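You operate a simulated robot arm through the tools that you are given. There is no shell and no other tool. Be economical: measure what you need, move in short steps, check, and stop when the job is done.

You run a simulated robot arm. Do the job below in one go: nothing can be reset, and whatever is moved stays where it is left.

## Task
Swap the sieve with blue handle for the clean fine one, then run the white box marked north.
Fine: full sieve on a free seat; put the orange lamp out before the run; no more grit gets past; the other white boxes stay full. Set down upright: what you pick out.

The check looks at the end state, three seconds after you hand in, the way a careful person would. Anything else that was tipped, shoved, dropped, spilled or broken makes it a failure.

## Robot
A 7-joint arm with a two-finger parallel gripper on a trunk, on a base that drives. Base frame: it is fixed to the floor where the robot stands at the start and does not move with it; the origin is under the middle of the robot, x ahead of it, y to its left, z up; the surface under the hand at the start is at about z = 0.78. Lengths are in m, angles in degrees, forces in N, time in s.
With the tool pointing down near the work surface it reaches from about 0.34 to 0.74 m from the robot's upright axis, wherever it stands. Its first joint turns from -115.0 to 115.0 degrees. Places, roughly: button of box marked north [0.6, -0.7, 1.2]; grey button marked lamp off [0.5, 0, 0.9]; orange lamp marked grit through [0.5, 0.1, 0.9]; seat five of the tall steel stand [0.3, -0.6, 0.8]; seat four of the tall steel stand [0.3, -0.5, 0.8]; seat one of the tall steel stand [0.3, 0.1, 0.8]; seat six of the tall steel stand [0.3, -0.8, 0.8]; seat three of the tall steel stand [0.3, -0.3, 0.8]; seat two of the tall steel stand [0.3, -0.1, 0.8]; tall steel stand [0.5, -0.4, 0.7]; well three of the gutter [0.5, -0.2, 0.9]; white box marked east [0.6, -0.5, 1.3]; white box marked north [0.6, -0.7, 1.3]; white box marked south [0.6, -0.3, 1.3]; white box marked west [0.6, 0, 1.3]. Payload 3.91 kg.
The TCP is the grasp point between the finger pads, 0.03 m short of the fingertips. In the tool frame z runs along the fingers and y along their closing line. The gripper opens to 0.11 m. The fingers are 0.02 m wide and 0.01 m thick; the gripper's body (0.048 by 0.112 m) begins 0.055 m behind the TCP.
Orientation is that of the tool frame in the base frame, as a unit quaternion [w, x, y, z]. With the fingers straight down and closing along the base's y, the tool's x points along the base's -x, its y along +y and its z along -z.

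## Interface
- The arm moves only by the tool jog_arm. Its argument "series" is one flat list of numbers, 7 for each row, row after row: the turn, a rotation vector about the tool's x, y, z in units of 6 degrees (1.0 is 6 degrees), then the shift along the tool's x, y, z in units of 50 mm (1.0 is 50 mm), then the gripper command, from -1 (fully open) to 1 (shut), values between in proportion. In form: [wx, wy, wz, dx, dy, dz, fingers, wx, wy, wz, dx, dy, dz, fingers, ...]. A call has 1 to 20 rows; each row shifts and turns the commanded pose from where the row before left it, along the tool's axes as they then stand. A call with a number of a shift or a turn outside -1 to 1 is refused whole. Rows are played at 5 a second. More than 0.05 m and 8.6 degrees between two rows, or a gripper value outside its range, and nothing of the call is played. Where a pose cannot be reached the arm comes as near as it can. A force on the tool above 90 N (or 10 N above the force at the start of the call, whichever is more), or a blocked arm, ends the call early, and 0.2 s more pass. Each finger travels about 0.108 m/s and halts on what it meets, pressing with about 40 N; the grip force reading is that of the motor and also rises with nothing between the fingers. The clock runs only during rows and for 0.2 s after the last one: add rows that do not move to give the fingers time. It gives the time, the measured TCP pose, the force on the tool (base axes), the opening and the grip force at its end, in the units of the frame above (readings bear some noise), with the torque about the TCP (base axes, N m) and any sound that the robot's microphone picked up.
- Cameras (640 x 400 px; columns grow to the right, rows downward): "scene" is now at [0.0221, 0.1014, 1.6063]; the picture's right is [-0.58, -0.82, 0.00], its down [-0.55, 0.39, -0.74] and it looks along [0.60, -0.43, -0.67] (base axes); focal length 242 px, centre (320, 200). "wrist" rides on the gripper at [0.072, 0.017, -0.103] in the tool frame; the picture's right is [-0.23, 0.97, 0.00], its down [-0.76, -0.18, -0.62] and it looks along [-0.61, -0.14, 0.78] (tool axes); focal length 222 px, centre (320, 200).
- grab_frame(camera): a new picture of that camera. It takes no simulated time.
- lift_body(by): slides the trunk up (or, below 0, down) by that many m; the arm and the scene camera ride with it, the base frame stays. It gives what a move gives, with no picture.
- roll_base(legs): drives the robot by 1 to 6 legs, each [ahead, turn to the left] in m and degrees, along the robot's own axes; the way and the turn of a leg run together, so that a leg with both is an arc; at most 1.5 m and 180 degrees a leg. The arm and the cameras ride along, it lands a little off, and it stops where it bumps. It gives what a move gives.
- pan_tilt(pan, tilt): turns the head with the scene camera to pan (to the left, within 155 degrees either way) and tilt (down, from -29 to 69), counted from straight ahead of the robot. It gives what a move gives.
- probe_pixels(camera, pixels): for up to 12 pixels [column, row] of the newest picture of that camera ("zoom" is the newest enlarged one), the place [x, y, z] in the base frame of the surface seen there, good to about 0.002 m, but the place of the scene camera against the robot may be out by one fixed shift of up to 0.025 m in any direction. It takes no simulated time.
- close_up(camera, box): a new picture of the part [left, top, right, bottom] of that camera's present view, enlarged. It takes no simulated time.
- sign_off(): hands the job in; it is judged then, once.

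Work in short steps. Measure before you move; look again where a grasp or a placing could have gone wrong, and mend it. You have 80 turns and 60 pictures in all, those below and enlarged ones among them. Open the gripper and draw the arm clear of the work before you hand the job in, unless the task says otherwise; then end with one line.

The tools are called after "Emit:" by a JSON object that holds its "fn" and its "kwargs". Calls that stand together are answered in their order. jog_arm: Moves the arm, as the interface text tells. Its arguments: {"type":"object","properties":{"series":{"type":"array"}},"required":["series"]} The other tools are called the same way: lift_body (by) slides the trunk up or down; roll_base (legs) drives the base; pan_tilt (pan, tilt) turns the head that bears the scene camera; grab_frame (camera) takes a picture; probe_pixels (camera, pixels) gives the place of the surface under pixels of a picture; close_up (camera, box) takes an enlarged picture of a part of a camera's view; sign_off () hands the job in.

At the start:

```text
clock: 0.0
eef_pos: [0.3464, -0.183, 1.3354]
tcp_rot: [0.0, 0.0, 1.0, 0.001]
wrist_force: [0.5, -1.1, 0.3]
wrist_torque: [-0.05, -0.01, 0.0]
grip_width: 0.1101
finger_force: 0.0
trunk travel left (down, up): [-0.725, 0.265]
robot x, y, heading: [-0.0016, 0.0014, 0.0]
head pan, tilt: [-35.4, 42.2]
```

scene: 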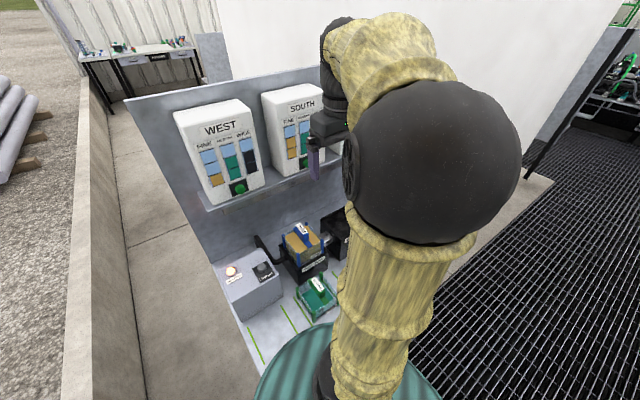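
wrist: 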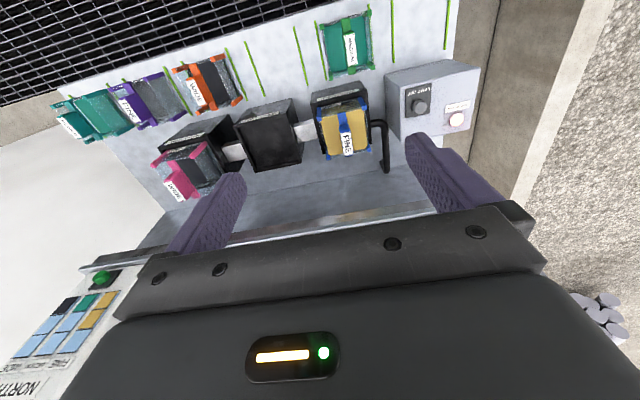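

The wrist view shows the stand with sieves at around (60-460, 20-200); I enlarge it to read labels.

Emit:
{"fn": "close_up", "kwargs": {"camera": "wrist", "box": [40, 0, 260, 200]}}

Emit:
{"fn": "close_up", "kwargs": {"camera": "wrist", "box": [230, 0, 490, 200]}}

Emit:
{"fn": "close_up", "kwargs": {"camera": "scene", "box": [160, 80, 360, 340]}}

```text
2.00 times, centred on (150, 100) of wrist
```

zoom: 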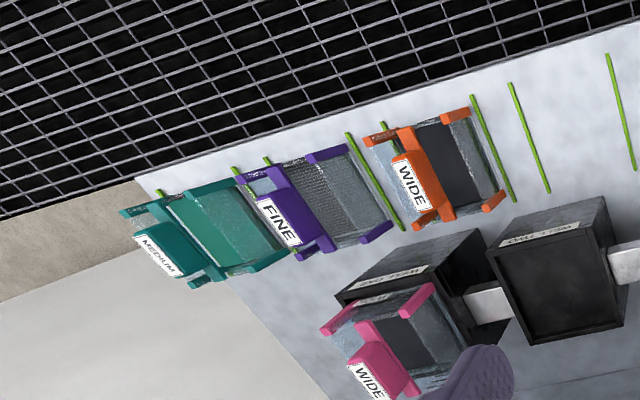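

```text
2.00 times, centred on (360, 100) of wrist
```

zoom: 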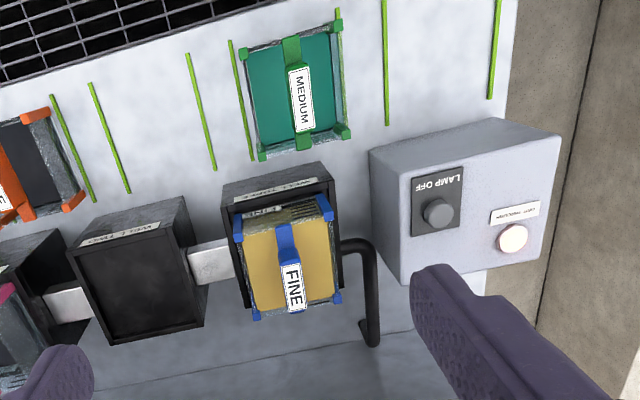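

```text
1.54 times, centred on (260, 210) of scene
```

zoom: 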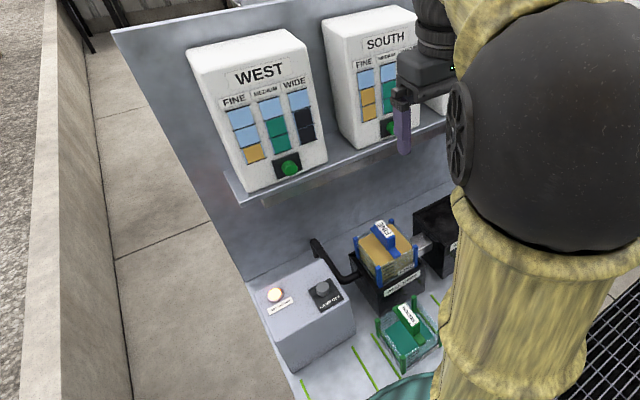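

The blue fine sieve (full) sits in well three, purple FINE (seat five) looks clean, and seats one and three look free. I swing the arm left to free the scene camera's view and look at the north box.

Emit:
{"fn": "jog_arm", "kwargs": {"series": [0, 0, 0, 0, 1, 0, -1, 0, 0, 0, 0, 1, 0, -1, 0, 0, 0, 0, 1, 0, -1, 0, 0, 0, 0, 1, 0, -1, 0, 0, 0, 0, 1, 0, -1, 0, 0, 0, 0, 1, 0, -1, 0, 0, 0, 0, 1, 0, -1, 0, 0, 0, 0, 1, 0, -1, 0, 0, 0, 0, 1, 0, -1, 0, 0, 0, 0, 1, 0, -1]}}

Emit:
{"fn": "pan_tilt", "kwargs": {"pan": -45, "tilt": 40}}

Emit:
{"fn": "grab_frame", "kwargs": {"camera": "scene"}}

```text
clock: 2.2
eef_pos: [0.3512, 0.321, 1.3318]
tcp_rot: [-0.001, -0.001, 1.0, -0.001]
wrist_force: [0.4, 1.0, 0.5]
wrist_torque: [-0.01, -0.02, 0.01]
grip_width: 0.1099
finger_force: 0.2
trunk travel left (down, up): [-0.725, 0.265]
robot x, y, heading: [0.0021, -0.0006, -0.2]
head pan, tilt: [-35.4, 42.2]
```

```text
clock: 2.9
eef_pos: [0.3522, 0.3183, 1.3327]
tcp_rot: [0.0, -0.001, 1.0, 0.0]
wrist_force: [0.7, 1.1, 0.0]
wrist_torque: [-0.03, 0.01, -0.04]
grip_width: 0.1097
finger_force: 0.0
trunk travel left (down, up): [-0.725, 0.265]
robot x, y, heading: [-0.0013, -0.0013, -0.1]
head pan, tilt: [-45.0, 40.0]
```

```text
54 pictures are left
```

scene: 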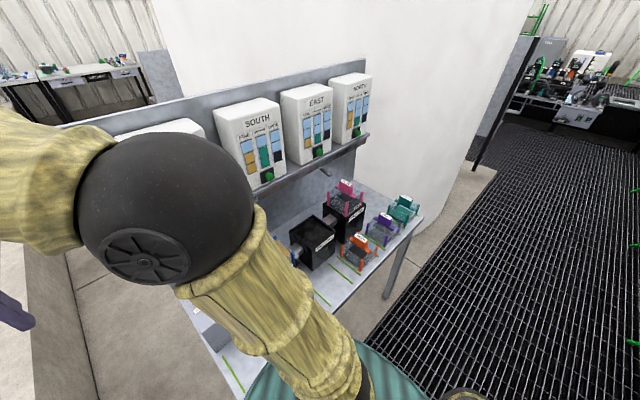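

Emit:
{"fn": "close_up", "kwargs": {"camera": "scene", "box": [205, 60, 385, 190]}}

Emit:
{"fn": "close_up", "kwargs": {"camera": "scene", "box": [270, 160, 430, 290]}}

```text
3.08 times, centred on (295, 125) of scene
```

zoom: 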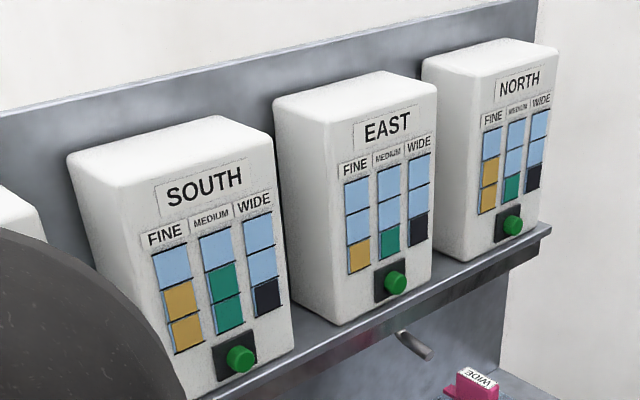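

```text
3.08 times, centred on (350, 225) of scene
```

zoom: 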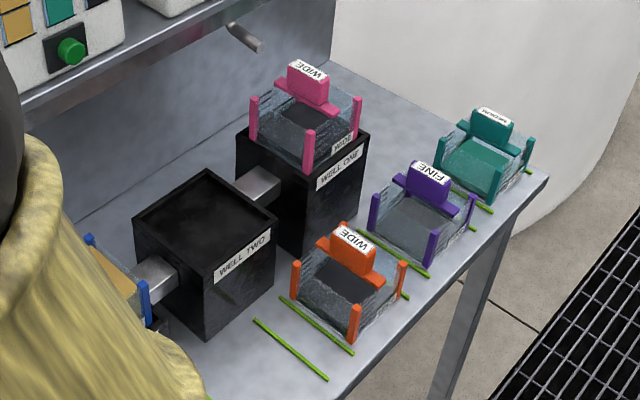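

North holds 2 fine, 1 medium, 1 wide. I bring the wrist camera over the stand's right half to judge how full each sieve is and what the wells hold.

Emit:
{"fn": "jog_arm", "kwargs": {"series": [0, 0, 0, 0, -1, 0, -1, 0, 0, 0, 0, -1, 0, -1, 0, 0, 0, 0, -1, 0, -1, 0, 0, 0, 0, -1, 0, -1, 0, 0, 0, 0, -1, 0, -1, 0, 0, 0, 0, -1, 0, -1, 0, 0, 0, 0, -1, 0, -1, 0, 0, 0, 0, -1, 0, -1, 0, 0, 0, 0, -1, 0, -1, 0, 0, 0, 0, -1, 0, -1, 0, 0, 0, 0, -1, 0, -1, 0, 0, 0, 0, -1, 0, -1, 0, 0, 0, 0, -1, 0, -1, 0, 0, 0, 0.3, -1, 0.6, -1, 0, 0, 0, 0.3, -1, 0.6, -1, 0, 0, 0, 0.3, 0, 0.6, -1, 0, 0, 0, 0, 0, 0, -1]}}

Emit:
{"fn": "grab_frame", "kwargs": {"camera": "wrist"}}

```text
refused: row 14 steps farther than a row can; nothing moved
```

```text
51 pictures are left
```

wrist: 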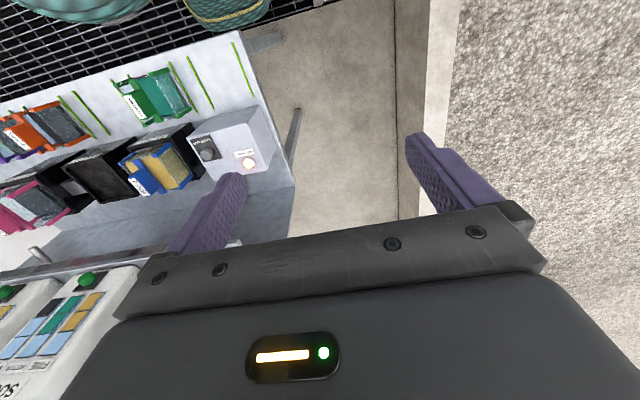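

The combined step was too long; I split the moves (wrist frame shows nothing changed).

Emit:
{"fn": "jog_arm", "kwargs": {"series": [0, 0, 0, 0, -1, 0, -1, 0, 0, 0, 0, -1, 0, -1, 0, 0, 0, 0, -1, 0, -1, 0, 0, 0, 0, -1, 0, -1, 0, 0, 0, 0, -1, 0, -1, 0, 0, 0, 0, -1, 0, -1, 0, 0, 0, 0, -1, 0, -1, 0, 0, 0, 0, -1, 0, -1, 0, 0, 0, 0, -1, 0, -1, 0, 0, 0, 0, -1, 0, -1, 0, 0, 0, 0, -1, 0, -1, 0, 0, 0, 0, -1, 0, -1, 0, 0, 0, 0, -1, 0, -1, 0, 0, 0, 0, -1, 0, -1, 0, 0, 0, 0, -1, 0, -1, 0, 0, 0, 0.7, 0, 0.7, -1, 0, 0, 0, 0.7, 0, 0.7, -1, 0, 0, 0, 0, 0, 0.9, -1]}}

Emit:
{"fn": "grab_frame", "kwargs": {"camera": "wrist"}}

Emit:
{"fn": "close_up", "kwargs": {"camera": "wrist", "box": [100, 0, 420, 200]}}

```text
clock: 6.7
eef_pos: [0.2769, -0.4303, 1.2173]
tcp_rot: [-0.001, 0.001, 1.0, 0.0]
wrist_force: [-0.5, -0.3, -0.1]
wrist_torque: [0.02, 0.03, -0.02]
grip_width: 0.1102
finger_force: 0.1
trunk travel left (down, up): [-0.725, 0.265]
robot x, y, heading: [0.0015, 0.0, -0.2]
head pan, tilt: [-45.0, 40.0]
```

```text
50 pictures are left
```

wrist: 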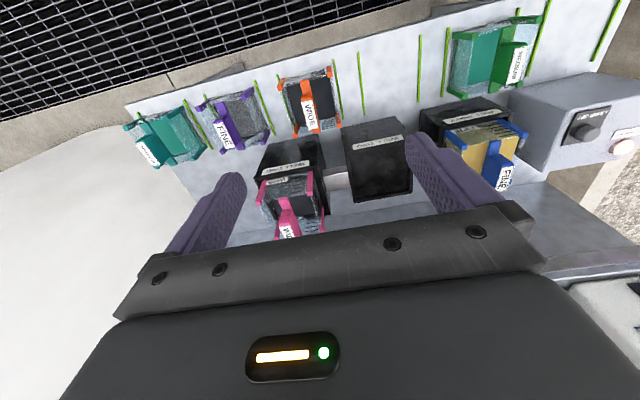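

```text
2.00 times, centred on (260, 100) of wrist
```

zoom: 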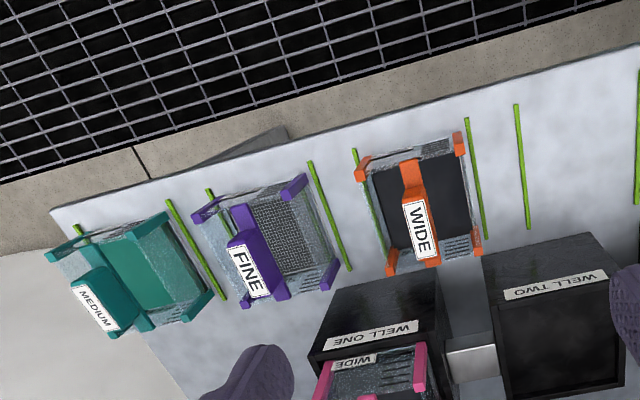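

The purple sieve shows bare mesh; the orange, teal and green ones hold some grit. I probe the levels and rims to see how full each is.

Emit:
{"fn": "probe_pixels", "kwargs": {"camera": "zoom", "pixels": [[140, 265], [280, 220], [300, 250], [390, 205], [448, 195], [362, 168], [295, 183], [262, 278], [420, 230], [95, 305], [230, 350], [560, 345]]}}

Emit:
{"fn": "probe_pixels", "kwargs": {"camera": "wrist", "pixels": [[296, 190], [275, 190], [305, 175], [262, 178], [470, 60], [500, 140], [480, 140], [450, 130], [525, 128], [505, 170], [590, 128], [622, 146]]}}

Emit:
{"fn": "close_up", "kwargs": {"camera": "wrist", "box": [230, 100, 430, 240]}}

Emit:
{"fn": "close_up", "kwargs": {"camera": "wrist", "box": [410, 0, 640, 200]}}

```text
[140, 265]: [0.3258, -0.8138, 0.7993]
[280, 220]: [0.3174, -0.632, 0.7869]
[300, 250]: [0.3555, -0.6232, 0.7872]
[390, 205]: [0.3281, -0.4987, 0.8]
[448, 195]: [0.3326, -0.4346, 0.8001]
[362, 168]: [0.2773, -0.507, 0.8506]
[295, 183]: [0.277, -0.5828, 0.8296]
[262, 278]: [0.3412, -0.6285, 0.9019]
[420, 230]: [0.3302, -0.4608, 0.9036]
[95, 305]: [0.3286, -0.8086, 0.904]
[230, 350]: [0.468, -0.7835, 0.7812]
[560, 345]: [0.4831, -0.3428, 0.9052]
```

```text
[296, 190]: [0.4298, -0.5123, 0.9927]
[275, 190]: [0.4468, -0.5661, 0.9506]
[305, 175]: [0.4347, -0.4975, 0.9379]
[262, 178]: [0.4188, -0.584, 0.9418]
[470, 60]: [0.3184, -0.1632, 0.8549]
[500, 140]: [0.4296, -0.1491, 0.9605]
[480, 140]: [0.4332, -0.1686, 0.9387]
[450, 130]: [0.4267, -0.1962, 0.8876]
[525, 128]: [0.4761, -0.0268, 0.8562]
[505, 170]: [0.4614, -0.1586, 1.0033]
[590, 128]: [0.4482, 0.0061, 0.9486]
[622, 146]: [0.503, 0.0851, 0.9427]
```

```text
2.86 times, centred on (330, 170) of wrist
```

zoom: 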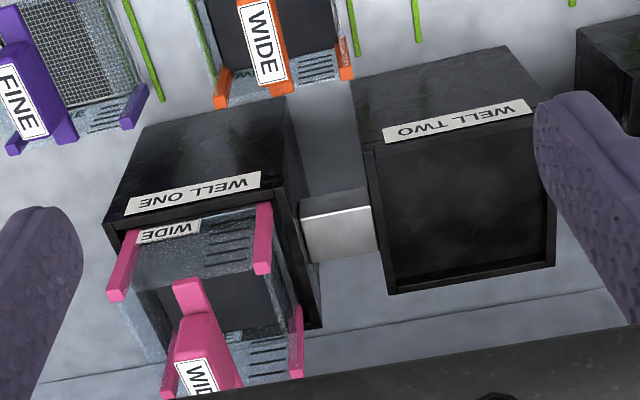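

```text
2.00 times, centred on (525, 100) of wrist
```

zoom: 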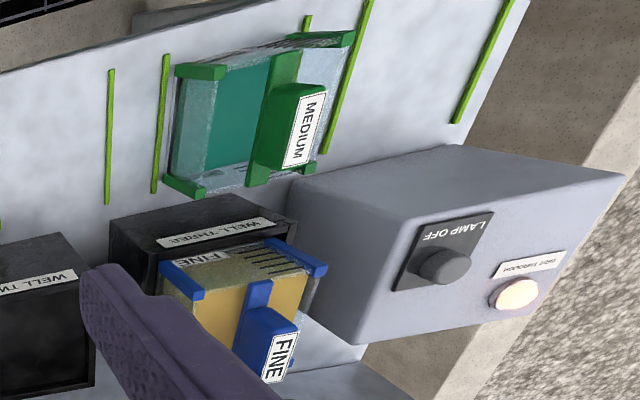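

Sieves carry four level marks each; now probing the levels of the green (zoom 235,110), blue (zoom 215,310) and pink (wrist 293,212) contents.

Emit:
{"fn": "probe_pixels", "kwargs": {"camera": "zoom", "pixels": [[235, 110], [210, 140], [200, 72], [215, 310], [290, 290], [180, 290], [310, 268], [285, 335], [442, 266], [515, 293], [305, 100], [190, 250]]}}

Emit:
{"fn": "probe_pixels", "kwargs": {"camera": "wrist", "pixels": [[293, 212], [298, 205], [308, 208], [272, 208], [284, 186], [315, 172], [380, 185], [365, 175], [405, 180], [360, 150], [392, 120], [330, 180]]}}

```text
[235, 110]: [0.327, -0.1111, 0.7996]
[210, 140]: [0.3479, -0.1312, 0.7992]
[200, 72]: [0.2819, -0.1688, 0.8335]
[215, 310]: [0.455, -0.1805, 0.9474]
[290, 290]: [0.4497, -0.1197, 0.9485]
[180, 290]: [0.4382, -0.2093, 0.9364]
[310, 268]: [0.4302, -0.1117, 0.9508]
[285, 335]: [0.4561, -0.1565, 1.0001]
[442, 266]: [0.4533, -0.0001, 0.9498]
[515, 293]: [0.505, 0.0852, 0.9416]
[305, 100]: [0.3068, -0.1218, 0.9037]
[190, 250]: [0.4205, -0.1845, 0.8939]
```

```text
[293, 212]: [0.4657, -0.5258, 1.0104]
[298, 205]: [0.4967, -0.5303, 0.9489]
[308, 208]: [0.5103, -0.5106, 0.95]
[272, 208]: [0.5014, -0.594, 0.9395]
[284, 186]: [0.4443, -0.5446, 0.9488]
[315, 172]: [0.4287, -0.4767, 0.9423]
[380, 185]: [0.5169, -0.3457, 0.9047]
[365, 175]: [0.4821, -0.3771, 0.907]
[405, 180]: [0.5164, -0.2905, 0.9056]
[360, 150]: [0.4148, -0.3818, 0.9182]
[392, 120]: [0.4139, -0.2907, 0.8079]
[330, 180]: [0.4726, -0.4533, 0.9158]
```

Pink in well one may matter (its grit level is unclear at wrist (298,205)), so I shift the wrist camera 8 cm forward and right to look down into it.

Emit:
{"fn": "jog_arm", "kwargs": {"series": [0, 0, 0, -0.8, 0, 0, -1, 0, 0, 0, -0.8, 0, 0, -1, 0, 0, 0, 0, -0.8, 0, -1, 0, 0, 0, 0, -0.8, 0, -1]}}

Emit:
{"fn": "close_up", "kwargs": {"camera": "wrist", "box": [220, 40, 460, 190]}}

```text
clock: 7.7
eef_pos: [0.3602, -0.5146, 1.2203]
tcp_rot: [0.001, 0.001, 1.0, 0.001]
wrist_force: [-0.8, 0.5, -0.4]
wrist_torque: [0.01, 0.02, -0.06]
grip_width: 0.1103
finger_force: 0.0
trunk travel left (down, up): [-0.725, 0.265]
robot x, y, heading: [-0.0001, 0.0017, 0.1]
head pan, tilt: [-45.0, 40.0]
```

```text
2.67 times, centred on (340, 115) of wrist
```

zoom: 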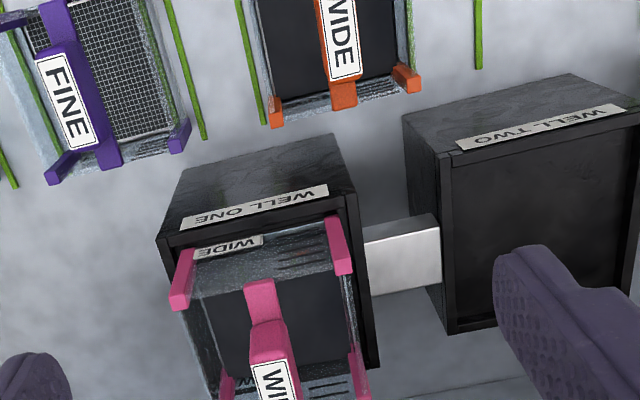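

Emit:
{"fn": "probe_pixels", "kwargs": {"camera": "zoom", "pixels": [[235, 330], [300, 320], [320, 340], [320, 300], [230, 300], [560, 220], [600, 180], [480, 280], [180, 270], [330, 225], [410, 150], [650, 105]]}}

```text
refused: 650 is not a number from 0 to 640
```

The dark patch in pink spans zoom (215-340, 290-360); I probe it with valid pixels.

Emit:
{"fn": "probe_pixels", "kwargs": {"camera": "zoom", "pixels": [[235, 330], [300, 320], [320, 340], [320, 300], [230, 300], [560, 220], [600, 180], [480, 280], [180, 290], [337, 240], [410, 150], [620, 105]]}}

```text
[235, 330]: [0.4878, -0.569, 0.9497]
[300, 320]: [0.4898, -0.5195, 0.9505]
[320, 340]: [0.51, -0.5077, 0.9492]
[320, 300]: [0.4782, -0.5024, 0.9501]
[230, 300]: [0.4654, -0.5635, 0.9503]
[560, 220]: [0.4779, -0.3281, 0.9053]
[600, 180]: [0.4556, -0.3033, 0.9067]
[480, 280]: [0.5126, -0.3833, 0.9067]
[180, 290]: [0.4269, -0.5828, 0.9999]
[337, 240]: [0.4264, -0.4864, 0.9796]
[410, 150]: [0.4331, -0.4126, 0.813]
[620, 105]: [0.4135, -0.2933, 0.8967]
```

Pink stands in a higher well (grit one mark deep), well two's floor is 0.906 and empty, so a clean fine sieve in well three can take north's load. I move above the purple sieve (≈0.33, -0.63) and look closely at its handle.

Emit:
{"fn": "jog_arm", "kwargs": {"series": [0, 0, 0, 0.6, 0, 0, -1, 0, 0, 0, 0, -0.8, 0, -1, 0, 0, 0, 0, -0.8, 0, -1, 0, 0, 0, 0, -0.7, 0, -1, 0, 0, 0, 0, 0, 1, -1, 0, 0, 0, 0, 0, 1, -1, 0, 0, 0, 0, 0, 0, -1]}}

Emit:
{"fn": "grab_frame", "kwargs": {"camera": "wrist"}}

```text
clock: 9.3
eef_pos: [0.3162, -0.5905, 1.111]
tcp_rot: [-0.001, 0.0, 1.0, 0.0]
wrist_force: [0.4, 0.1, 0.5]
wrist_torque: [-0.01, 0.0, -0.05]
grip_width: 0.1102
finger_force: 0.1
out of reach, approached as far as the arm can: row 3, 4
trunk travel left (down, up): [-0.725, 0.265]
robot x, y, heading: [0.0022, 0.0028, 0.0]
head pan, tilt: [-45.0, 40.0]
```

```text
45 pictures are left
```

wrist: 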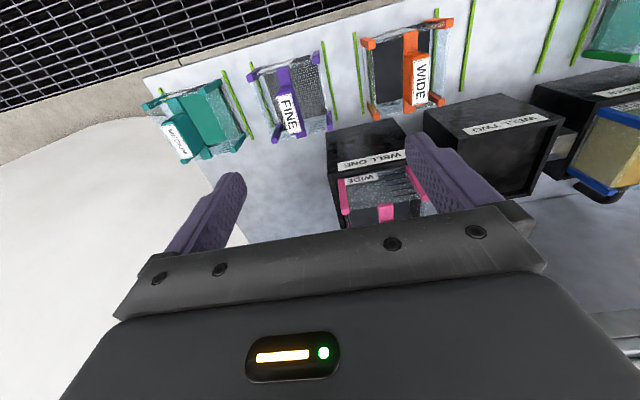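

The arm is at the edge of its reach here, so I'll tuck it to the front and drive the robot sideways to about y = -0.42, from where everything is reachable.

Emit:
{"fn": "jog_arm", "kwargs": {"series": [0, 0, 0, 0, 0, -1, -1, 0, 0, 0, 0, 0, -1, -1, 0, 0, 0, 0, 1, 0, -1, 0, 0, 0, 0, 1, 0, -1, 0, 0, 0, 0, 1, 0, -1, 0, 0, 0, 0, 1, 0, -1, 0, 0, 0, 0, 1, 0, -1, 0, 0, 0, 0, 1, 0, -1, 0, 0, 0, 0, 1, 0, -1, 0, 0, 0, -0.3, 0.8, 0, -1, 0, 0, 0, -0.5, 0.8, 0, -1, 0, 0, 0, -0.3, 0.9, 0, -1, 0, 0, 0, 0, 1, 0, -1, 0, 0, 0, 0, 1, 0, -1, 0, 0, 0, 0, 0, 0, -1]}}

Emit:
{"fn": "roll_base", "kwargs": {"legs": [[-0.2, 0], [0, -90], [0.42, 0], [0, 90]]}}

```text
clock: 12.5
eef_pos: [0.3731, -0.0125, 1.2139]
tcp_rot: [0.001, 0.0, 1.0, 0.0]
wrist_force: [0.0, 0.1, 0.2]
wrist_torque: [-0.01, 0.02, 0.02]
grip_width: 0.11
finger_force: 0.0
trunk travel left (down, up): [-0.725, 0.265]
robot x, y, heading: [-0.0027, -0.0026, -0.1]
head pan, tilt: [-45.0, 40.0]
```

```text
clock: 15.9
eef_pos: [0.1599, -0.0946, 1.2129]
tcp_rot: [0.0, 0.112, 0.994, 0.0]
wrist_force: [1.3, 0.4, 0.0]
wrist_torque: [0.0, 0.02, 0.03]
grip_width: 0.11
finger_force: 0.0
trunk travel left (down, up): [-0.725, 0.265]
robot x, y, heading: [-0.2027, -0.0007, -12.8]
head pan, tilt: [-45.0, 40.0]
stopped in leg 2: the robot was blocked; the commanded pose is now the measured one
```

The base was blocked while turning right at heading -12.8. I look around to see what it touches.

Emit:
{"fn": "pan_tilt", "kwargs": {"pan": -100, "tilt": 60}}

Emit:
{"fn": "grab_frame", "kwargs": {"camera": "scene"}}

Emit:
{"fn": "pan_tilt", "kwargs": {"pan": 100, "tilt": 60}}

Emit:
{"fn": "grab_frame", "kwargs": {"camera": "scene"}}

```text
clock: 17.1
eef_pos: [0.1607, -0.0947, 1.2128]
tcp_rot: [0.0, 0.111, 0.994, 0.0]
wrist_force: [0.3, 1.6, 0.5]
wrist_torque: [0.0, 0.0, 0.01]
grip_width: 0.11
finger_force: 0.0
trunk travel left (down, up): [-0.725, 0.265]
robot x, y, heading: [-0.201, 0.0022, -12.4]
head pan, tilt: [-100.0, 60.0]
```

```text
44 pictures are left
```

scene: 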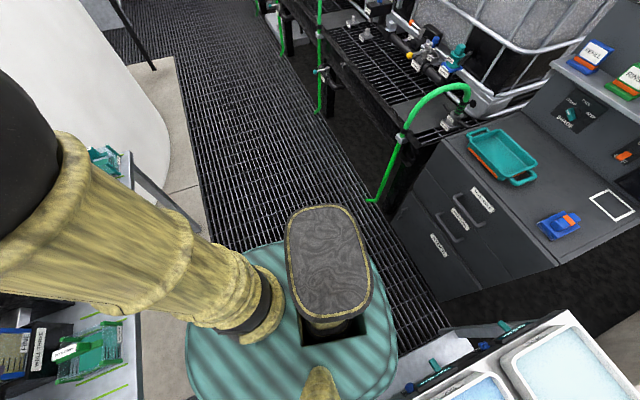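

```text
clock: 20.1
eef_pos: [0.1603, -0.0962, 1.2132]
tcp_rot: [0.0, 0.112, 0.994, 0.0]
wrist_force: [-0.8, -0.3, 0.0]
wrist_torque: [0.03, -0.02, -0.01]
grip_width: 0.11
finger_force: 0.0
trunk travel left (down, up): [-0.725, 0.265]
robot x, y, heading: [-0.2009, -0.0003, -12.6]
head pan, tilt: [100.0, 60.0]
```

```text
43 pictures are left
```

scene: 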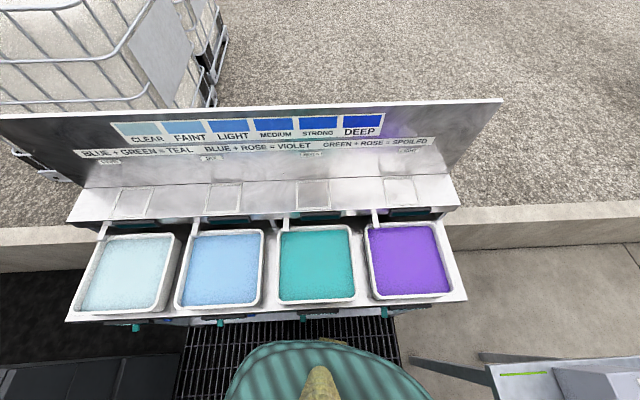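

The base's rear-left is against the basin bench on the left (pan 100 picture, bottom). I probe the clearance of that bench and of what's behind.

Emit:
{"fn": "probe_pixels", "kwargs": {"camera": "scene", "pixels": [[80, 318], [464, 300], [300, 330], [190, 385], [400, 350], [510, 380], [60, 385], [150, 360], [300, 355], [240, 390], [400, 380], [134, 327]]}}

Emit:
{"fn": "pan_tilt", "kwargs": {"pan": 150, "tilt": 66}}

Emit:
{"fn": "grab_frame", "kwargs": {"camera": "scene"}}

```text
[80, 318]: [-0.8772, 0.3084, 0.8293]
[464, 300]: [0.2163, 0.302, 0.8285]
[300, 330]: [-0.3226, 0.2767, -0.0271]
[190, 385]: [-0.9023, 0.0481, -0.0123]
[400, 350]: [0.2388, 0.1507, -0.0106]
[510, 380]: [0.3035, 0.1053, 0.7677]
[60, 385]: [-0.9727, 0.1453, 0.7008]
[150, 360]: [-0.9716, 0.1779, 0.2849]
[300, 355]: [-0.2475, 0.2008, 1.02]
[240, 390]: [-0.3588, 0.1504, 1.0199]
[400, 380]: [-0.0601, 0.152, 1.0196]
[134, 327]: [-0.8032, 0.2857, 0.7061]
```

```text
clock: 21.2
eef_pos: [0.16, -0.0953, 1.2126]
tcp_rot: [0.0, 0.112, 0.994, 0.0]
wrist_force: [-0.7, -0.7, 0.0]
wrist_torque: [0.03, 0.03, -0.03]
grip_width: 0.1098
finger_force: 0.0
trunk travel left (down, up): [-0.725, 0.265]
robot x, y, heading: [-0.1988, 0.0029, -12.8]
head pan, tilt: [150.0, 66.0]
```

```text
42 pictures are left
```

scene: 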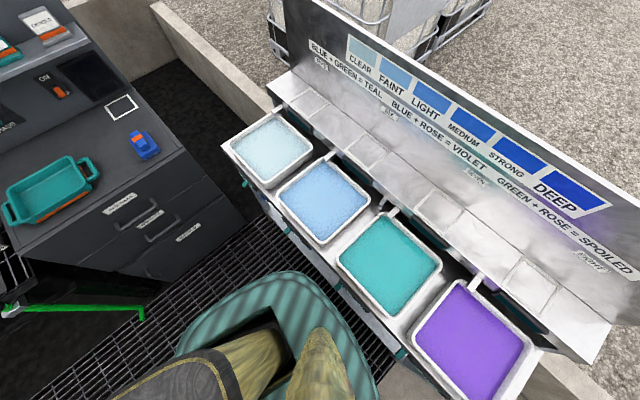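

The bench edge is at y≈0.285, so I need more room before turning. I'll go ahead a bit, turn slightly left, back up (shifting to -y), then turn right.

Emit:
{"fn": "roll_base", "kwargs": {"legs": [[0.14, 0], [0, 22], [-0.35, 0], [0, -80], [0.35, 0]]}}

```text
clock: 29.3
eef_pos: [-0.0924, -0.3005, 1.2131]
tcp_rot: [0.0, 0.28, 0.96, 0.0]
wrist_force: [0.3, -0.8, -0.2]
wrist_torque: [0.0, 0.0, 0.01]
grip_width: 0.11
finger_force: 0.0
trunk travel left (down, up): [-0.725, 0.265]
robot x, y, heading: [-0.4025, -0.0851, -30.2]
head pan, tilt: [150.0, 66.0]
stopped in leg 4: the robot was blocked; the commanded pose is now the measured one
```

Blocked at heading -30, but that heading already lets me gain -y going forward; I go ahead 0.25 m, then turn right more.

Emit:
{"fn": "roll_base", "kwargs": {"legs": [[0.25, 0], [0, -35]]}}

Emit:
{"fn": "pan_tilt", "kwargs": {"pan": -30, "tilt": 55}}

Emit:
{"fn": "grab_frame", "kwargs": {"camera": "scene"}}

```text
clock: 33.8
eef_pos: [-0.0437, -0.5722, 1.2133]
tcp_rot: [0.001, 0.56, 0.828, 0.0]
wrist_force: [0.7, -0.1, -0.1]
wrist_torque: [0.02, -0.01, 0.02]
grip_width: 0.11
finger_force: 0.1
trunk travel left (down, up): [-0.725, 0.265]
robot x, y, heading: [-0.1692, -0.2251, -65.7]
head pan, tilt: [150.0, 66.0]
```

```text
clock: 36.5
eef_pos: [-0.0435, -0.573, 1.2125]
tcp_rot: [0.0, 0.56, 0.828, 0.0]
wrist_force: [-0.2, -1.0, 0.0]
wrist_torque: [0.01, 0.01, 0.01]
grip_width: 0.11
finger_force: 0.1
trunk travel left (down, up): [-0.725, 0.265]
robot x, y, heading: [-0.1664, -0.2194, -65.6]
head pan, tilt: [-30.0, 55.0]
```

```text
41 pictures are left
```

scene: 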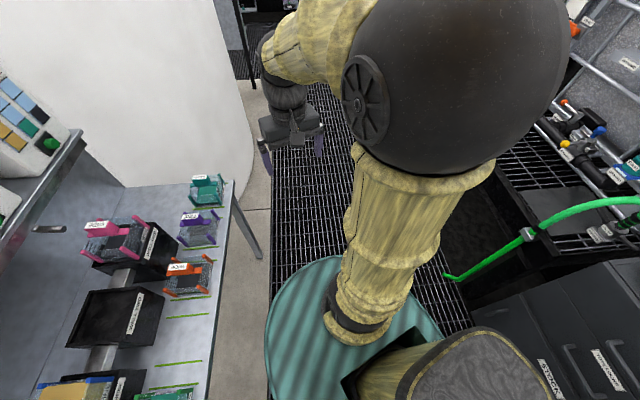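

Path along the aisle is clear. I turn to face -y, drive 0.22 m, turn back to face the stand and approach.

Emit:
{"fn": "roll_base", "kwargs": {"legs": [[0, -24], [0.21, 0], [0, 89.6], [0.12, 0]]}}

Emit:
{"fn": "pan_tilt", "kwargs": {"pan": 0, "tilt": 50}}

Emit:
{"fn": "grab_frame", "kwargs": {"camera": "scene"}}

Emit:
{"fn": "grab_frame", "kwargs": {"camera": "wrist"}}

```text
clock: 46.4
eef_pos: [0.3211, -0.4579, 1.2137]
tcp_rot: [0.001, 0.02, 1.0, 0.0]
wrist_force: [0.5, 1.0, 0.5]
wrist_torque: [0.01, -0.02, -0.02]
grip_width: 0.11
finger_force: 0.1
trunk travel left (down, up): [-0.725, 0.265]
robot x, y, heading: [-0.0486, -0.4349, -0.0]
head pan, tilt: [-30.0, 55.0]
```

```text
clock: 47.4
eef_pos: [0.3214, -0.4596, 1.2134]
tcp_rot: [0.0, 0.02, 1.0, 0.0]
wrist_force: [-0.2, 0.5, 0.8]
wrist_torque: [-0.01, -0.01, -0.01]
grip_width: 0.11
finger_force: 0.1
trunk travel left (down, up): [-0.725, 0.265]
robot x, y, heading: [-0.0503, -0.4312, 0.1]
head pan, tilt: [0.0, 50.0]
```

```text
40 pictures are left
```

scene: 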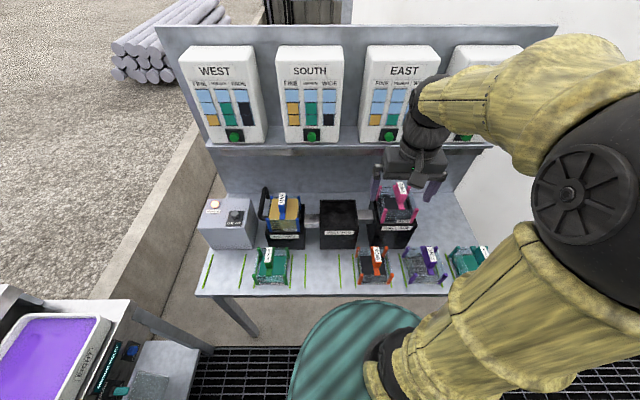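

```text
39 pictures are left
```

wrist: 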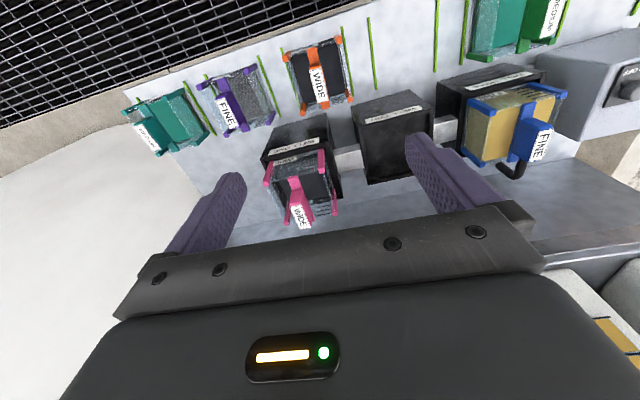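

Now robot stands at (-0.05,-0.43). I probe shelf edge, buttons and blue handle in the scene picture (blue tag at (282,200), shelf edge ~(310,148)).

Emit:
{"fn": "probe_pixels", "kwargs": {"camera": "scene", "pixels": [[282, 198], [283, 212], [310, 146], [260, 148], [311, 135], [234, 136], [389, 134], [300, 205], [270, 222], [301, 222], [236, 214], [213, 205]]}}

Emit:
{"fn": "probe_pixels", "kwargs": {"camera": "wrist", "pixels": [[541, 137], [521, 128], [470, 103], [555, 90], [475, 160], [500, 130], [545, 100], [510, 95], [500, 75], [232, 110], [295, 190], [541, 152]]}}

Emit:
{"fn": "close_up", "kwargs": {"camera": "scene", "box": [190, 180, 350, 290]}}

```text
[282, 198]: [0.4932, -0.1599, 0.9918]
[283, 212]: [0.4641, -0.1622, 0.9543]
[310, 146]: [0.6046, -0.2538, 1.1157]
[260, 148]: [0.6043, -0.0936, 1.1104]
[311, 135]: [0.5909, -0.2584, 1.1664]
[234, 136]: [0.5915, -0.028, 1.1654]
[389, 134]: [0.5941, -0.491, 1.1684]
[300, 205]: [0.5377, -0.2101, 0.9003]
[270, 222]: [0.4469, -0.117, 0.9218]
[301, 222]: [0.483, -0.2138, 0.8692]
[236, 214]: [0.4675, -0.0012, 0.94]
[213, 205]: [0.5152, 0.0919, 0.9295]
```

```text
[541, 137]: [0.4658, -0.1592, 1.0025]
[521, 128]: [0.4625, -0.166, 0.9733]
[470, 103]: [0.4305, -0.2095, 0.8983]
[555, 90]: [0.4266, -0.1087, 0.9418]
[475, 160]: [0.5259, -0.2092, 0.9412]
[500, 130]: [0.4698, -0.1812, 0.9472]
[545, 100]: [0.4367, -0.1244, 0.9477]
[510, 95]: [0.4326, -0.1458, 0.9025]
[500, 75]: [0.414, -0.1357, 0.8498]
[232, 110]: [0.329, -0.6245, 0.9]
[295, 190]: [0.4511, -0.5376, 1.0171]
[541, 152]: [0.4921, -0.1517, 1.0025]
```

```text
3.64 times, centred on (270, 235) of scene
```

zoom: 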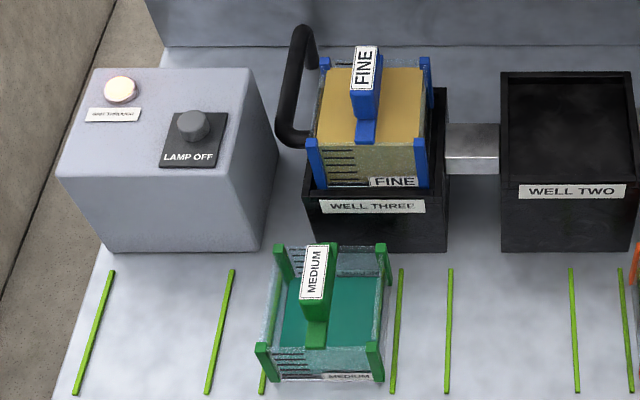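

Shelf front is at x≈0.59, so the hand fits above well three. The blue tag top is at (0.466-0.492, -0.157, 1.0025). I square the tool and move above it for a close look.

Emit:
{"fn": "jog_arm", "kwargs": {"series": [0, 0, -0.38, 0, 0, 0, -1, 0, 0, 0, 0, 1, 0, -1, 0, 0, 0, 0, 1, 0, -1, 0, 0, 0, 0, 1, 0, -1, 0, 0, 0, 0, 1, 0, -1, 0, 0, 0, 0, 1, 0, -1, 0, 0, 0, 0, 1, 0, -1, 0, 0, 0, -1, 0, 0, -1, 0, 0, 0, -1, 0, 0, -1, 0, 0, 0, -0.6, 0, 0, -1, 0, 0, 0, 0, 0, 1, -1, 0, 0, 0, 0, 0, 0.6, -1, 0, 0, 0, 0, 0, 0, -1]}}

Emit:
{"fn": "grab_frame", "kwargs": {"camera": "wrist"}}

```text
clock: 50.2
eef_pos: [0.4537, -0.16, 1.1344]
tcp_rot: [0.0, 0.001, 1.0, 0.0]
wrist_force: [0.3, 0.4, -0.1]
wrist_torque: [-0.01, 0.02, 0.02]
grip_width: 0.1102
finger_force: 0.1
trunk travel left (down, up): [-0.725, 0.265]
robot x, y, heading: [-0.0472, -0.4301, -0.3]
head pan, tilt: [0.0, 50.0]
```

```text
37 pictures are left
```

wrist: 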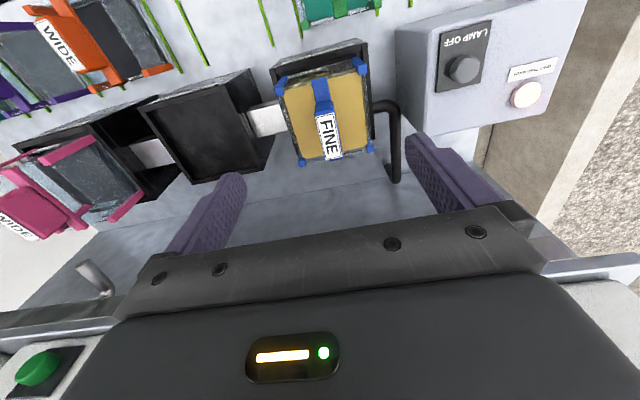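

Emit:
{"fn": "close_up", "kwargs": {"camera": "wrist", "box": [250, 30, 430, 190]}}

Emit:
{"fn": "probe_pixels", "kwargs": {"camera": "wrist", "pixels": [[319, 116], [337, 113], [326, 157], [342, 154], [321, 95], [282, 84], [357, 66], [302, 163], [369, 148], [312, 125], [400, 130], [345, 120]]}}

```text
2.50 times, centred on (340, 110) of wrist
```

zoom: 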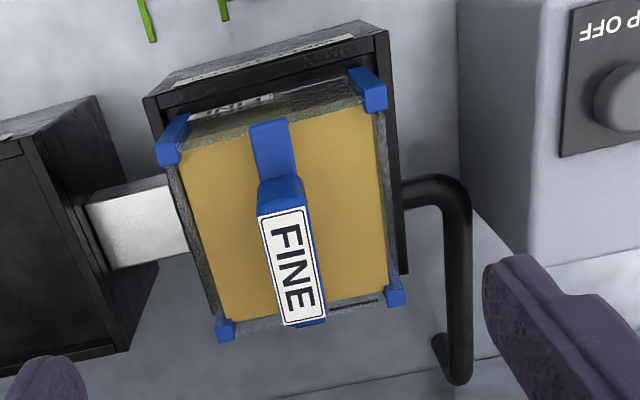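

```text
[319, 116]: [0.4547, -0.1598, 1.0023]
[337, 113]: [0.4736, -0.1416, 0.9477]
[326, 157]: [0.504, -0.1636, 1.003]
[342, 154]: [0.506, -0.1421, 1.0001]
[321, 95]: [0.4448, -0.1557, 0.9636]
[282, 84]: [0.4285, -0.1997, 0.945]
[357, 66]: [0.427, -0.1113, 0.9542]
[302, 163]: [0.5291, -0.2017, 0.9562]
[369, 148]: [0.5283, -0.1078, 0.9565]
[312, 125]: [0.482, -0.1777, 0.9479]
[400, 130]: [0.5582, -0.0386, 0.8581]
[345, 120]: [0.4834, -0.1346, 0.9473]
```

Block handle: x 0.452-0.508, y -0.165..-0.143, top 1.0025; grit surface 0.9475. I lower to TCP (0.479, -0.154, 0.987) with fingers half open, then check.

Emit:
{"fn": "jog_arm", "kwargs": {"series": [0, 0, 0, -0.5, 0.1, 0, -0.2, 0, 0, 0, 0, 0, 0.8, -0.2, 0, 0, 0, 0, 0, 0.8, -0.2, 0, 0, 0, 0, 0, 0.8, -0.2, 0, 0, 0, 0, 0, 0.25, -0.2, 0, 0, 0, 0, 0, 0, -0.2]}}

Emit:
{"fn": "grab_frame", "kwargs": {"camera": "wrist"}}

```text
clock: 51.6
eef_pos: [0.4797, -0.1541, 1.0007]
tcp_rot: [0.0, -0.001, 1.0, 0.0]
wrist_force: [0.1, 0.3, 1.1]
wrist_torque: [-0.02, -0.03, 0.02]
grip_width: 0.0661
finger_force: 0.1
trunk travel left (down, up): [-0.725, 0.265]
robot x, y, heading: [-0.0493, -0.433, 0.1]
head pan, tilt: [0.0, 50.0]
```

```text
35 pictures are left
```

wrist: 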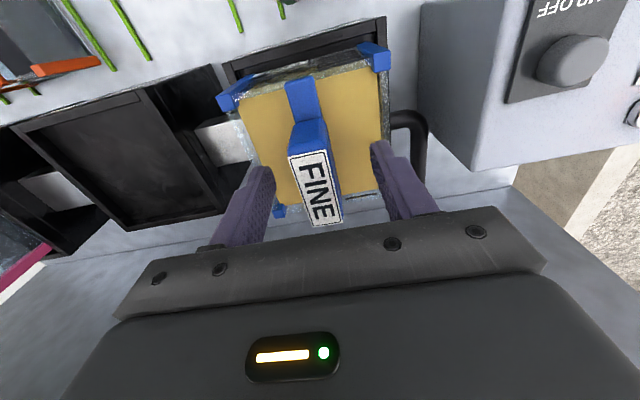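

Fingers straddle the handle evenly. I lower 12 mm and close.

Emit:
{"fn": "jog_arm", "kwargs": {"series": [0, 0, 0, 0, 0, 0.24, -0.2, 0, 0, 0, 0, 0, 0, 0.3, 0, 0, 0, 0, 0, 0, 0.8, 0, 0, 0, 0, 0, 0, 1, 0, 0, 0, 0, 0, 0, 1, 0, 0, 0, 0, 0, -0.2, 1, 0, 0, 0, 0, 0, -0.2, 1, 0, 0, 0, 0, 0, 0, 1]}}

Emit:
{"fn": "grab_frame", "kwargs": {"camera": "wrist"}}

```text
clock: 53.4
eef_pos: [0.4759, -0.1556, 1.0088]
tcp_rot: [0.001, -0.001, 1.0, 0.0]
wrist_force: [-0.1, 0.6, -1.8]
wrist_torque: [0.03, 0.01, 0.02]
grip_width: 0.0216
finger_force: 39.7
trunk travel left (down, up): [-0.725, 0.265]
robot x, y, heading: [-0.0486, -0.4318, -0.2]
head pan, tilt: [0.0, 50.0]
```

```text
34 pictures are left
```

wrist: 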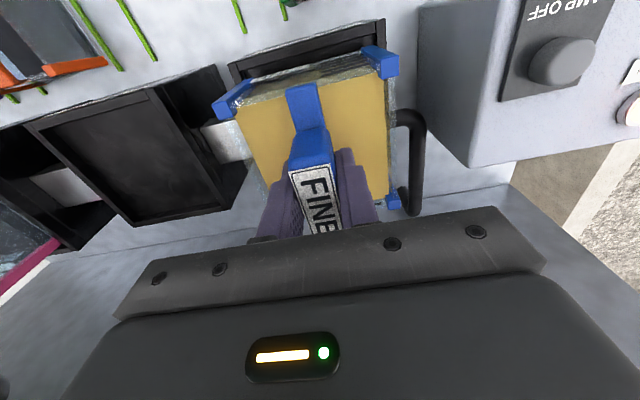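

Gripped (0.0216 m, 40 N) and level. I lift slowly 8 cm, and shift to y≈-0.275, then look for seat three's lines.

Emit:
{"fn": "jog_arm", "kwargs": {"series": [0, 0, 0, 0, 0, -0.2, 1, 0, 0, 0, 0, 0, -0.4, 1, 0, 0, 0, 0, 0, -0.4, 1, 0, 0, 0, 0, 0, -0.4, 1, 0, 0, 0, 0, 0, -0.3, 1, 0, 0, 0, 0, -0.2, 0, 1, 0, 0, 0, 0, -0.4, 0, 1, 0, 0, 0, 0, -0.5, 0, 1, 0, 0, 0, 0, -0.5, 0, 1, 0, 0, 0, 0, -0.5, 0, 1, 0, 0, 0, 0, -0.2, 0, 1, 0, 0, 0, 0, -0.1, 0, 1, 0, 0, 0, 0, 0, 0, 1]}}

Emit:
{"fn": "grab_frame", "kwargs": {"camera": "scene"}}

Emit:
{"fn": "grab_frame", "kwargs": {"camera": "wrist"}}

```text
clock: 56.2
eef_pos: [0.4764, -0.2745, 1.0934]
tcp_rot: [-0.001, 0.0, 1.0, 0.0]
wrist_force: [0.2, 0.5, -1.0]
wrist_torque: [0.01, -0.04, 0.0]
grip_width: 0.0217
finger_force: 40.0
trunk travel left (down, up): [-0.725, 0.265]
robot x, y, heading: [-0.0529, -0.4306, -0.1]
head pan, tilt: [0.0, 50.0]
```

```text
33 pictures are left
```

scene: 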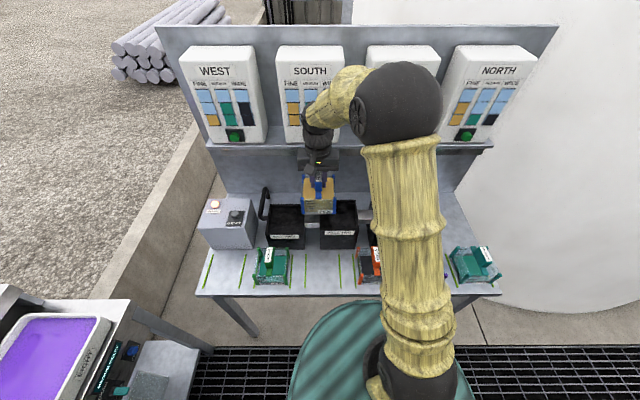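

```text
32 pictures are left
```

wrist: 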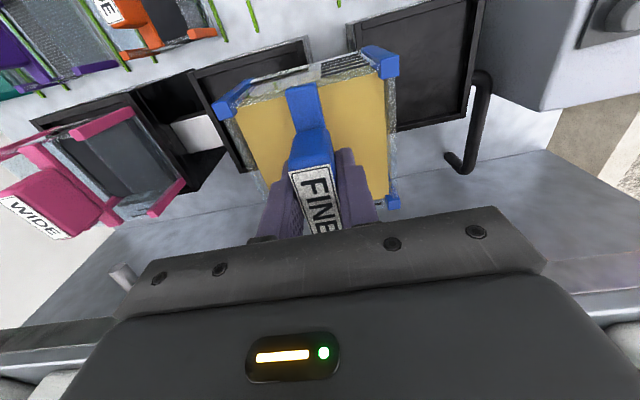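

Seat three lies between lines at scene columns 306 and 339. I probe these, and green reference points to correct the scene shift.

Emit:
{"fn": "probe_pixels", "kwargs": {"camera": "scene", "pixels": [[305, 256], [305, 286], [338, 256], [341, 285], [289, 256], [242, 256], [208, 256], [355, 258], [269, 253], [306, 270], [339, 270], [236, 214]]}}

Emit:
{"fn": "close_up", "kwargs": {"camera": "scene", "box": [240, 160, 400, 300]}}

Emit:
{"fn": "probe_pixels", "kwargs": {"camera": "wrist", "pixels": [[250, 10], [252, 25], [222, 25], [216, 10], [625, 20], [338, 3], [110, 45], [125, 65], [440, 60], [180, 15], [245, 5], [254, 30]]}}

```text
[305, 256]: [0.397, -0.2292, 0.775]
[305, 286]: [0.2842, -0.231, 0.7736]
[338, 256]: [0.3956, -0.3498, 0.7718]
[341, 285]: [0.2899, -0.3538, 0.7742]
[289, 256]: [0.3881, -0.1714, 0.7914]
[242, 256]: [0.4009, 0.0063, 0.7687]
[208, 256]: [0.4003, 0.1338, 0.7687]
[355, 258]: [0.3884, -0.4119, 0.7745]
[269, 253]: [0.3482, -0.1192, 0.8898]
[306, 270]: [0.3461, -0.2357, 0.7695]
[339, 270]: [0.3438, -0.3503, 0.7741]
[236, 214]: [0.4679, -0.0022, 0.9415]
```

```text
2.86 times, centred on (320, 230) of scene
```

zoom: 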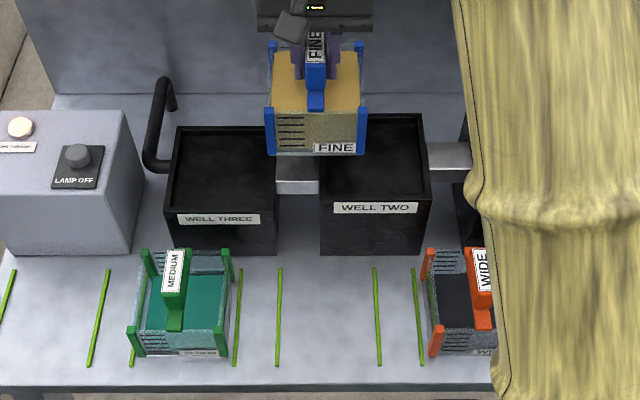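

```text
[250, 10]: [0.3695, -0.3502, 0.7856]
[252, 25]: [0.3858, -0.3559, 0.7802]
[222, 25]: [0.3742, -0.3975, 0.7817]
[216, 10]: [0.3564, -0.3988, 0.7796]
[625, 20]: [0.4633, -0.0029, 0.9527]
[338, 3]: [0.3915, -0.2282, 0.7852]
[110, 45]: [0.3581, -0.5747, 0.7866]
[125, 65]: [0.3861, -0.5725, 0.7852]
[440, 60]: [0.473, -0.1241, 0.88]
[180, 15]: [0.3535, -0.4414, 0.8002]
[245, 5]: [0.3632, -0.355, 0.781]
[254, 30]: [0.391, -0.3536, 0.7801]
```

Seat three: lines at y -0.229 and -0.354 (centre -0.292), x centre 0.33. I carry the sieve back over it and lower most of the way.

Emit:
{"fn": "jog_arm", "kwargs": {"series": [0, 0, 0, 0.2, 0, 0, 1, 0, 0, 0, 0.5, -0.1, 0, 1, 0, 0, 0, 0.5, -0.1, 0, 1, 0, 0, 0, 0.5, -0.1, 0, 1, 0, 0, 0, 0.5, -0.05, 0, 1, 0, 0, 0, 0.5, 0, 0, 1, 0, 0, 0, 0.26, 0, 0, 1, 0, 0, 0, 0, 0, 0, 1, 0, 0, 0, 0, 0, 0.3, 1, 0, 0, 0, 0, 0, 0.5, 1, 0, 0, 0, 0, 0, 0.5, 1, 0, 0, 0, 0, 0, 0.5, 1, 0, 0, 0, 0, 0, 0.5, 1, 0, 0, 0, 0, 0, 0.5, 1, 0, 0, 0, 0, 0, 0.5, 1, 0, 0, 0, 0, 0, 0.3, 1, 0, 0, 0, 0, 0, 0, 1]}}

Emit:
{"fn": "grab_frame", "kwargs": {"camera": "wrist"}}

```text
clock: 59.8
eef_pos: [0.3279, -0.2886, 0.9159]
tcp_rot: [0.0, 0.001, 1.0, 0.0]
wrist_force: [0.3, -0.3, -1.2]
wrist_torque: [0.0, 0.01, -0.05]
grip_width: 0.0217
finger_force: 39.8
trunk travel left (down, up): [-0.725, 0.265]
robot x, y, heading: [-0.0487, -0.4297, -0.2]
head pan, tilt: [0.0, 50.0]
```

```text
30 pictures are left
```

wrist: 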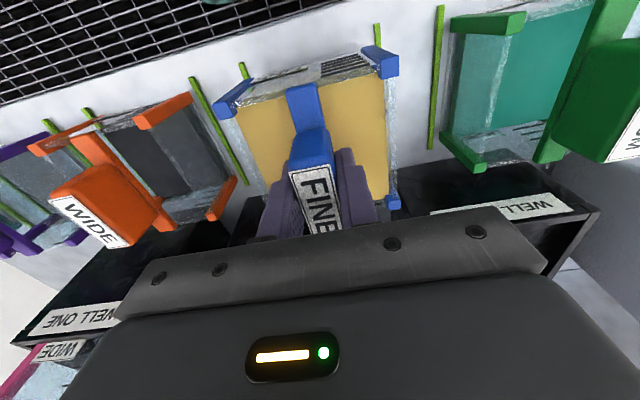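

Between its lines with room either side; I nudge 3 mm right and lower to ~0.893, then in small steps to contact.

Emit:
{"fn": "jog_arm", "kwargs": {"series": [0, 0, 0, 0, -0.06, 0.2, 1, 0, 0, 0, 0, 0, 0.2, 1, 0, 0, 0, 0, 0, 0.06, 1, 0, 0, 0, 0, 0, 0.04, 1, 0, 0, 0, 0, 0, 0, 1, 0, 0, 0, 0, 0, 0, 1]}}

```text
clock: 61.2
eef_pos: [0.3297, -0.2943, 0.8897]
tcp_rot: [0.0, 0.0, 1.0, 0.001]
wrist_force: [0.0, 0.7, -1.4]
wrist_torque: [0.01, 0.0, -0.01]
grip_width: 0.0215
finger_force: 40.4
trunk travel left (down, up): [-0.725, 0.265]
robot x, y, heading: [-0.0503, -0.4296, -0.2]
head pan, tilt: [0.0, 50.0]
```

No contact yet (force unchanged); lowering 2 mm more in 1 mm steps.

Emit:
{"fn": "jog_arm", "kwargs": {"series": [0, 0, 0, 0, 0, 0.02, 1, 0, 0, 0, 0, 0, 0.02, 1, 0, 0, 0, 0, 0, 0, 1]}}

Emit:
{"fn": "close_up", "kwargs": {"camera": "scene", "box": [240, 200, 360, 300]}}

```text
clock: 62.0
eef_pos: [0.329, -0.2944, 0.8886]
tcp_rot: [0.0, -0.001, 1.0, 0.0]
wrist_force: [1.2, 0.6, 20.7]
wrist_torque: [-0.05, 0.94, -0.03]
grip_width: 0.0214
finger_force: 39.6
trunk travel left (down, up): [-0.725, 0.265]
robot x, y, heading: [-0.0537, -0.4327, -0.0]
head pan, tilt: [0.0, 50.0]
```

```text
4.00 times, centred on (300, 250) of scene
```

zoom: 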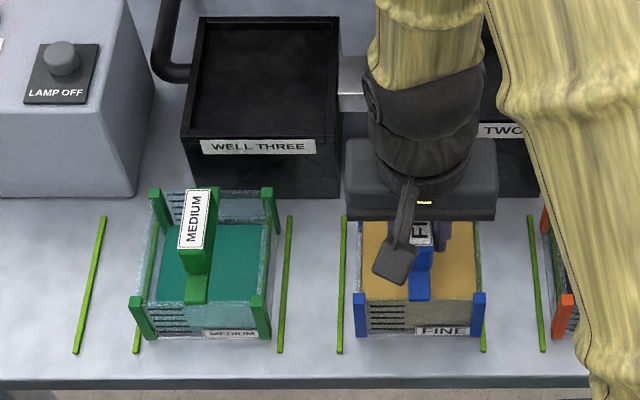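

Seated (20 N contact). I unload 1 mm, open gently, and rise straight up.

Emit:
{"fn": "jog_arm", "kwargs": {"series": [0, 0, 0, 0, 0, -0.02, 1, 0, 0, 0, 0, 0, 0, 0.5, 0, 0, 0, 0, 0, 0, 0, 0, 0, 0, 0, 0, 0, -0.2, 0, 0, 0, 0, 0, 0, -0.2, 0, 0, 0, 0, 0, -0.4, -0.2, 0, 0, 0, 0, 0, -1, -0.2, 0, 0, 0, 0, 0, -1, -0.2, 0, 0, 0, 0, 0, -1, -0.2, 0, 0, 0, 0, 0, 0, -0.2]}}

Emit:
{"fn": "grab_frame", "kwargs": {"camera": "wrist"}}

```text
clock: 64.2
eef_pos: [0.3278, -0.2962, 1.0598]
tcp_rot: [0.0, 0.0, 1.0, 0.0]
wrist_force: [-0.9, -0.2, -0.1]
wrist_torque: [0.04, 0.0, 0.01]
grip_width: 0.0658
finger_force: 0.0
trunk travel left (down, up): [-0.725, 0.265]
robot x, y, heading: [-0.0527, -0.427, -0.3]
head pan, tilt: [0.0, 50.0]
```

```text
28 pictures are left
```

wrist: 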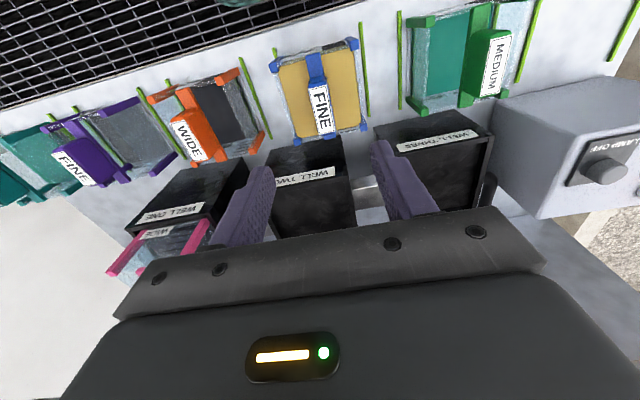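

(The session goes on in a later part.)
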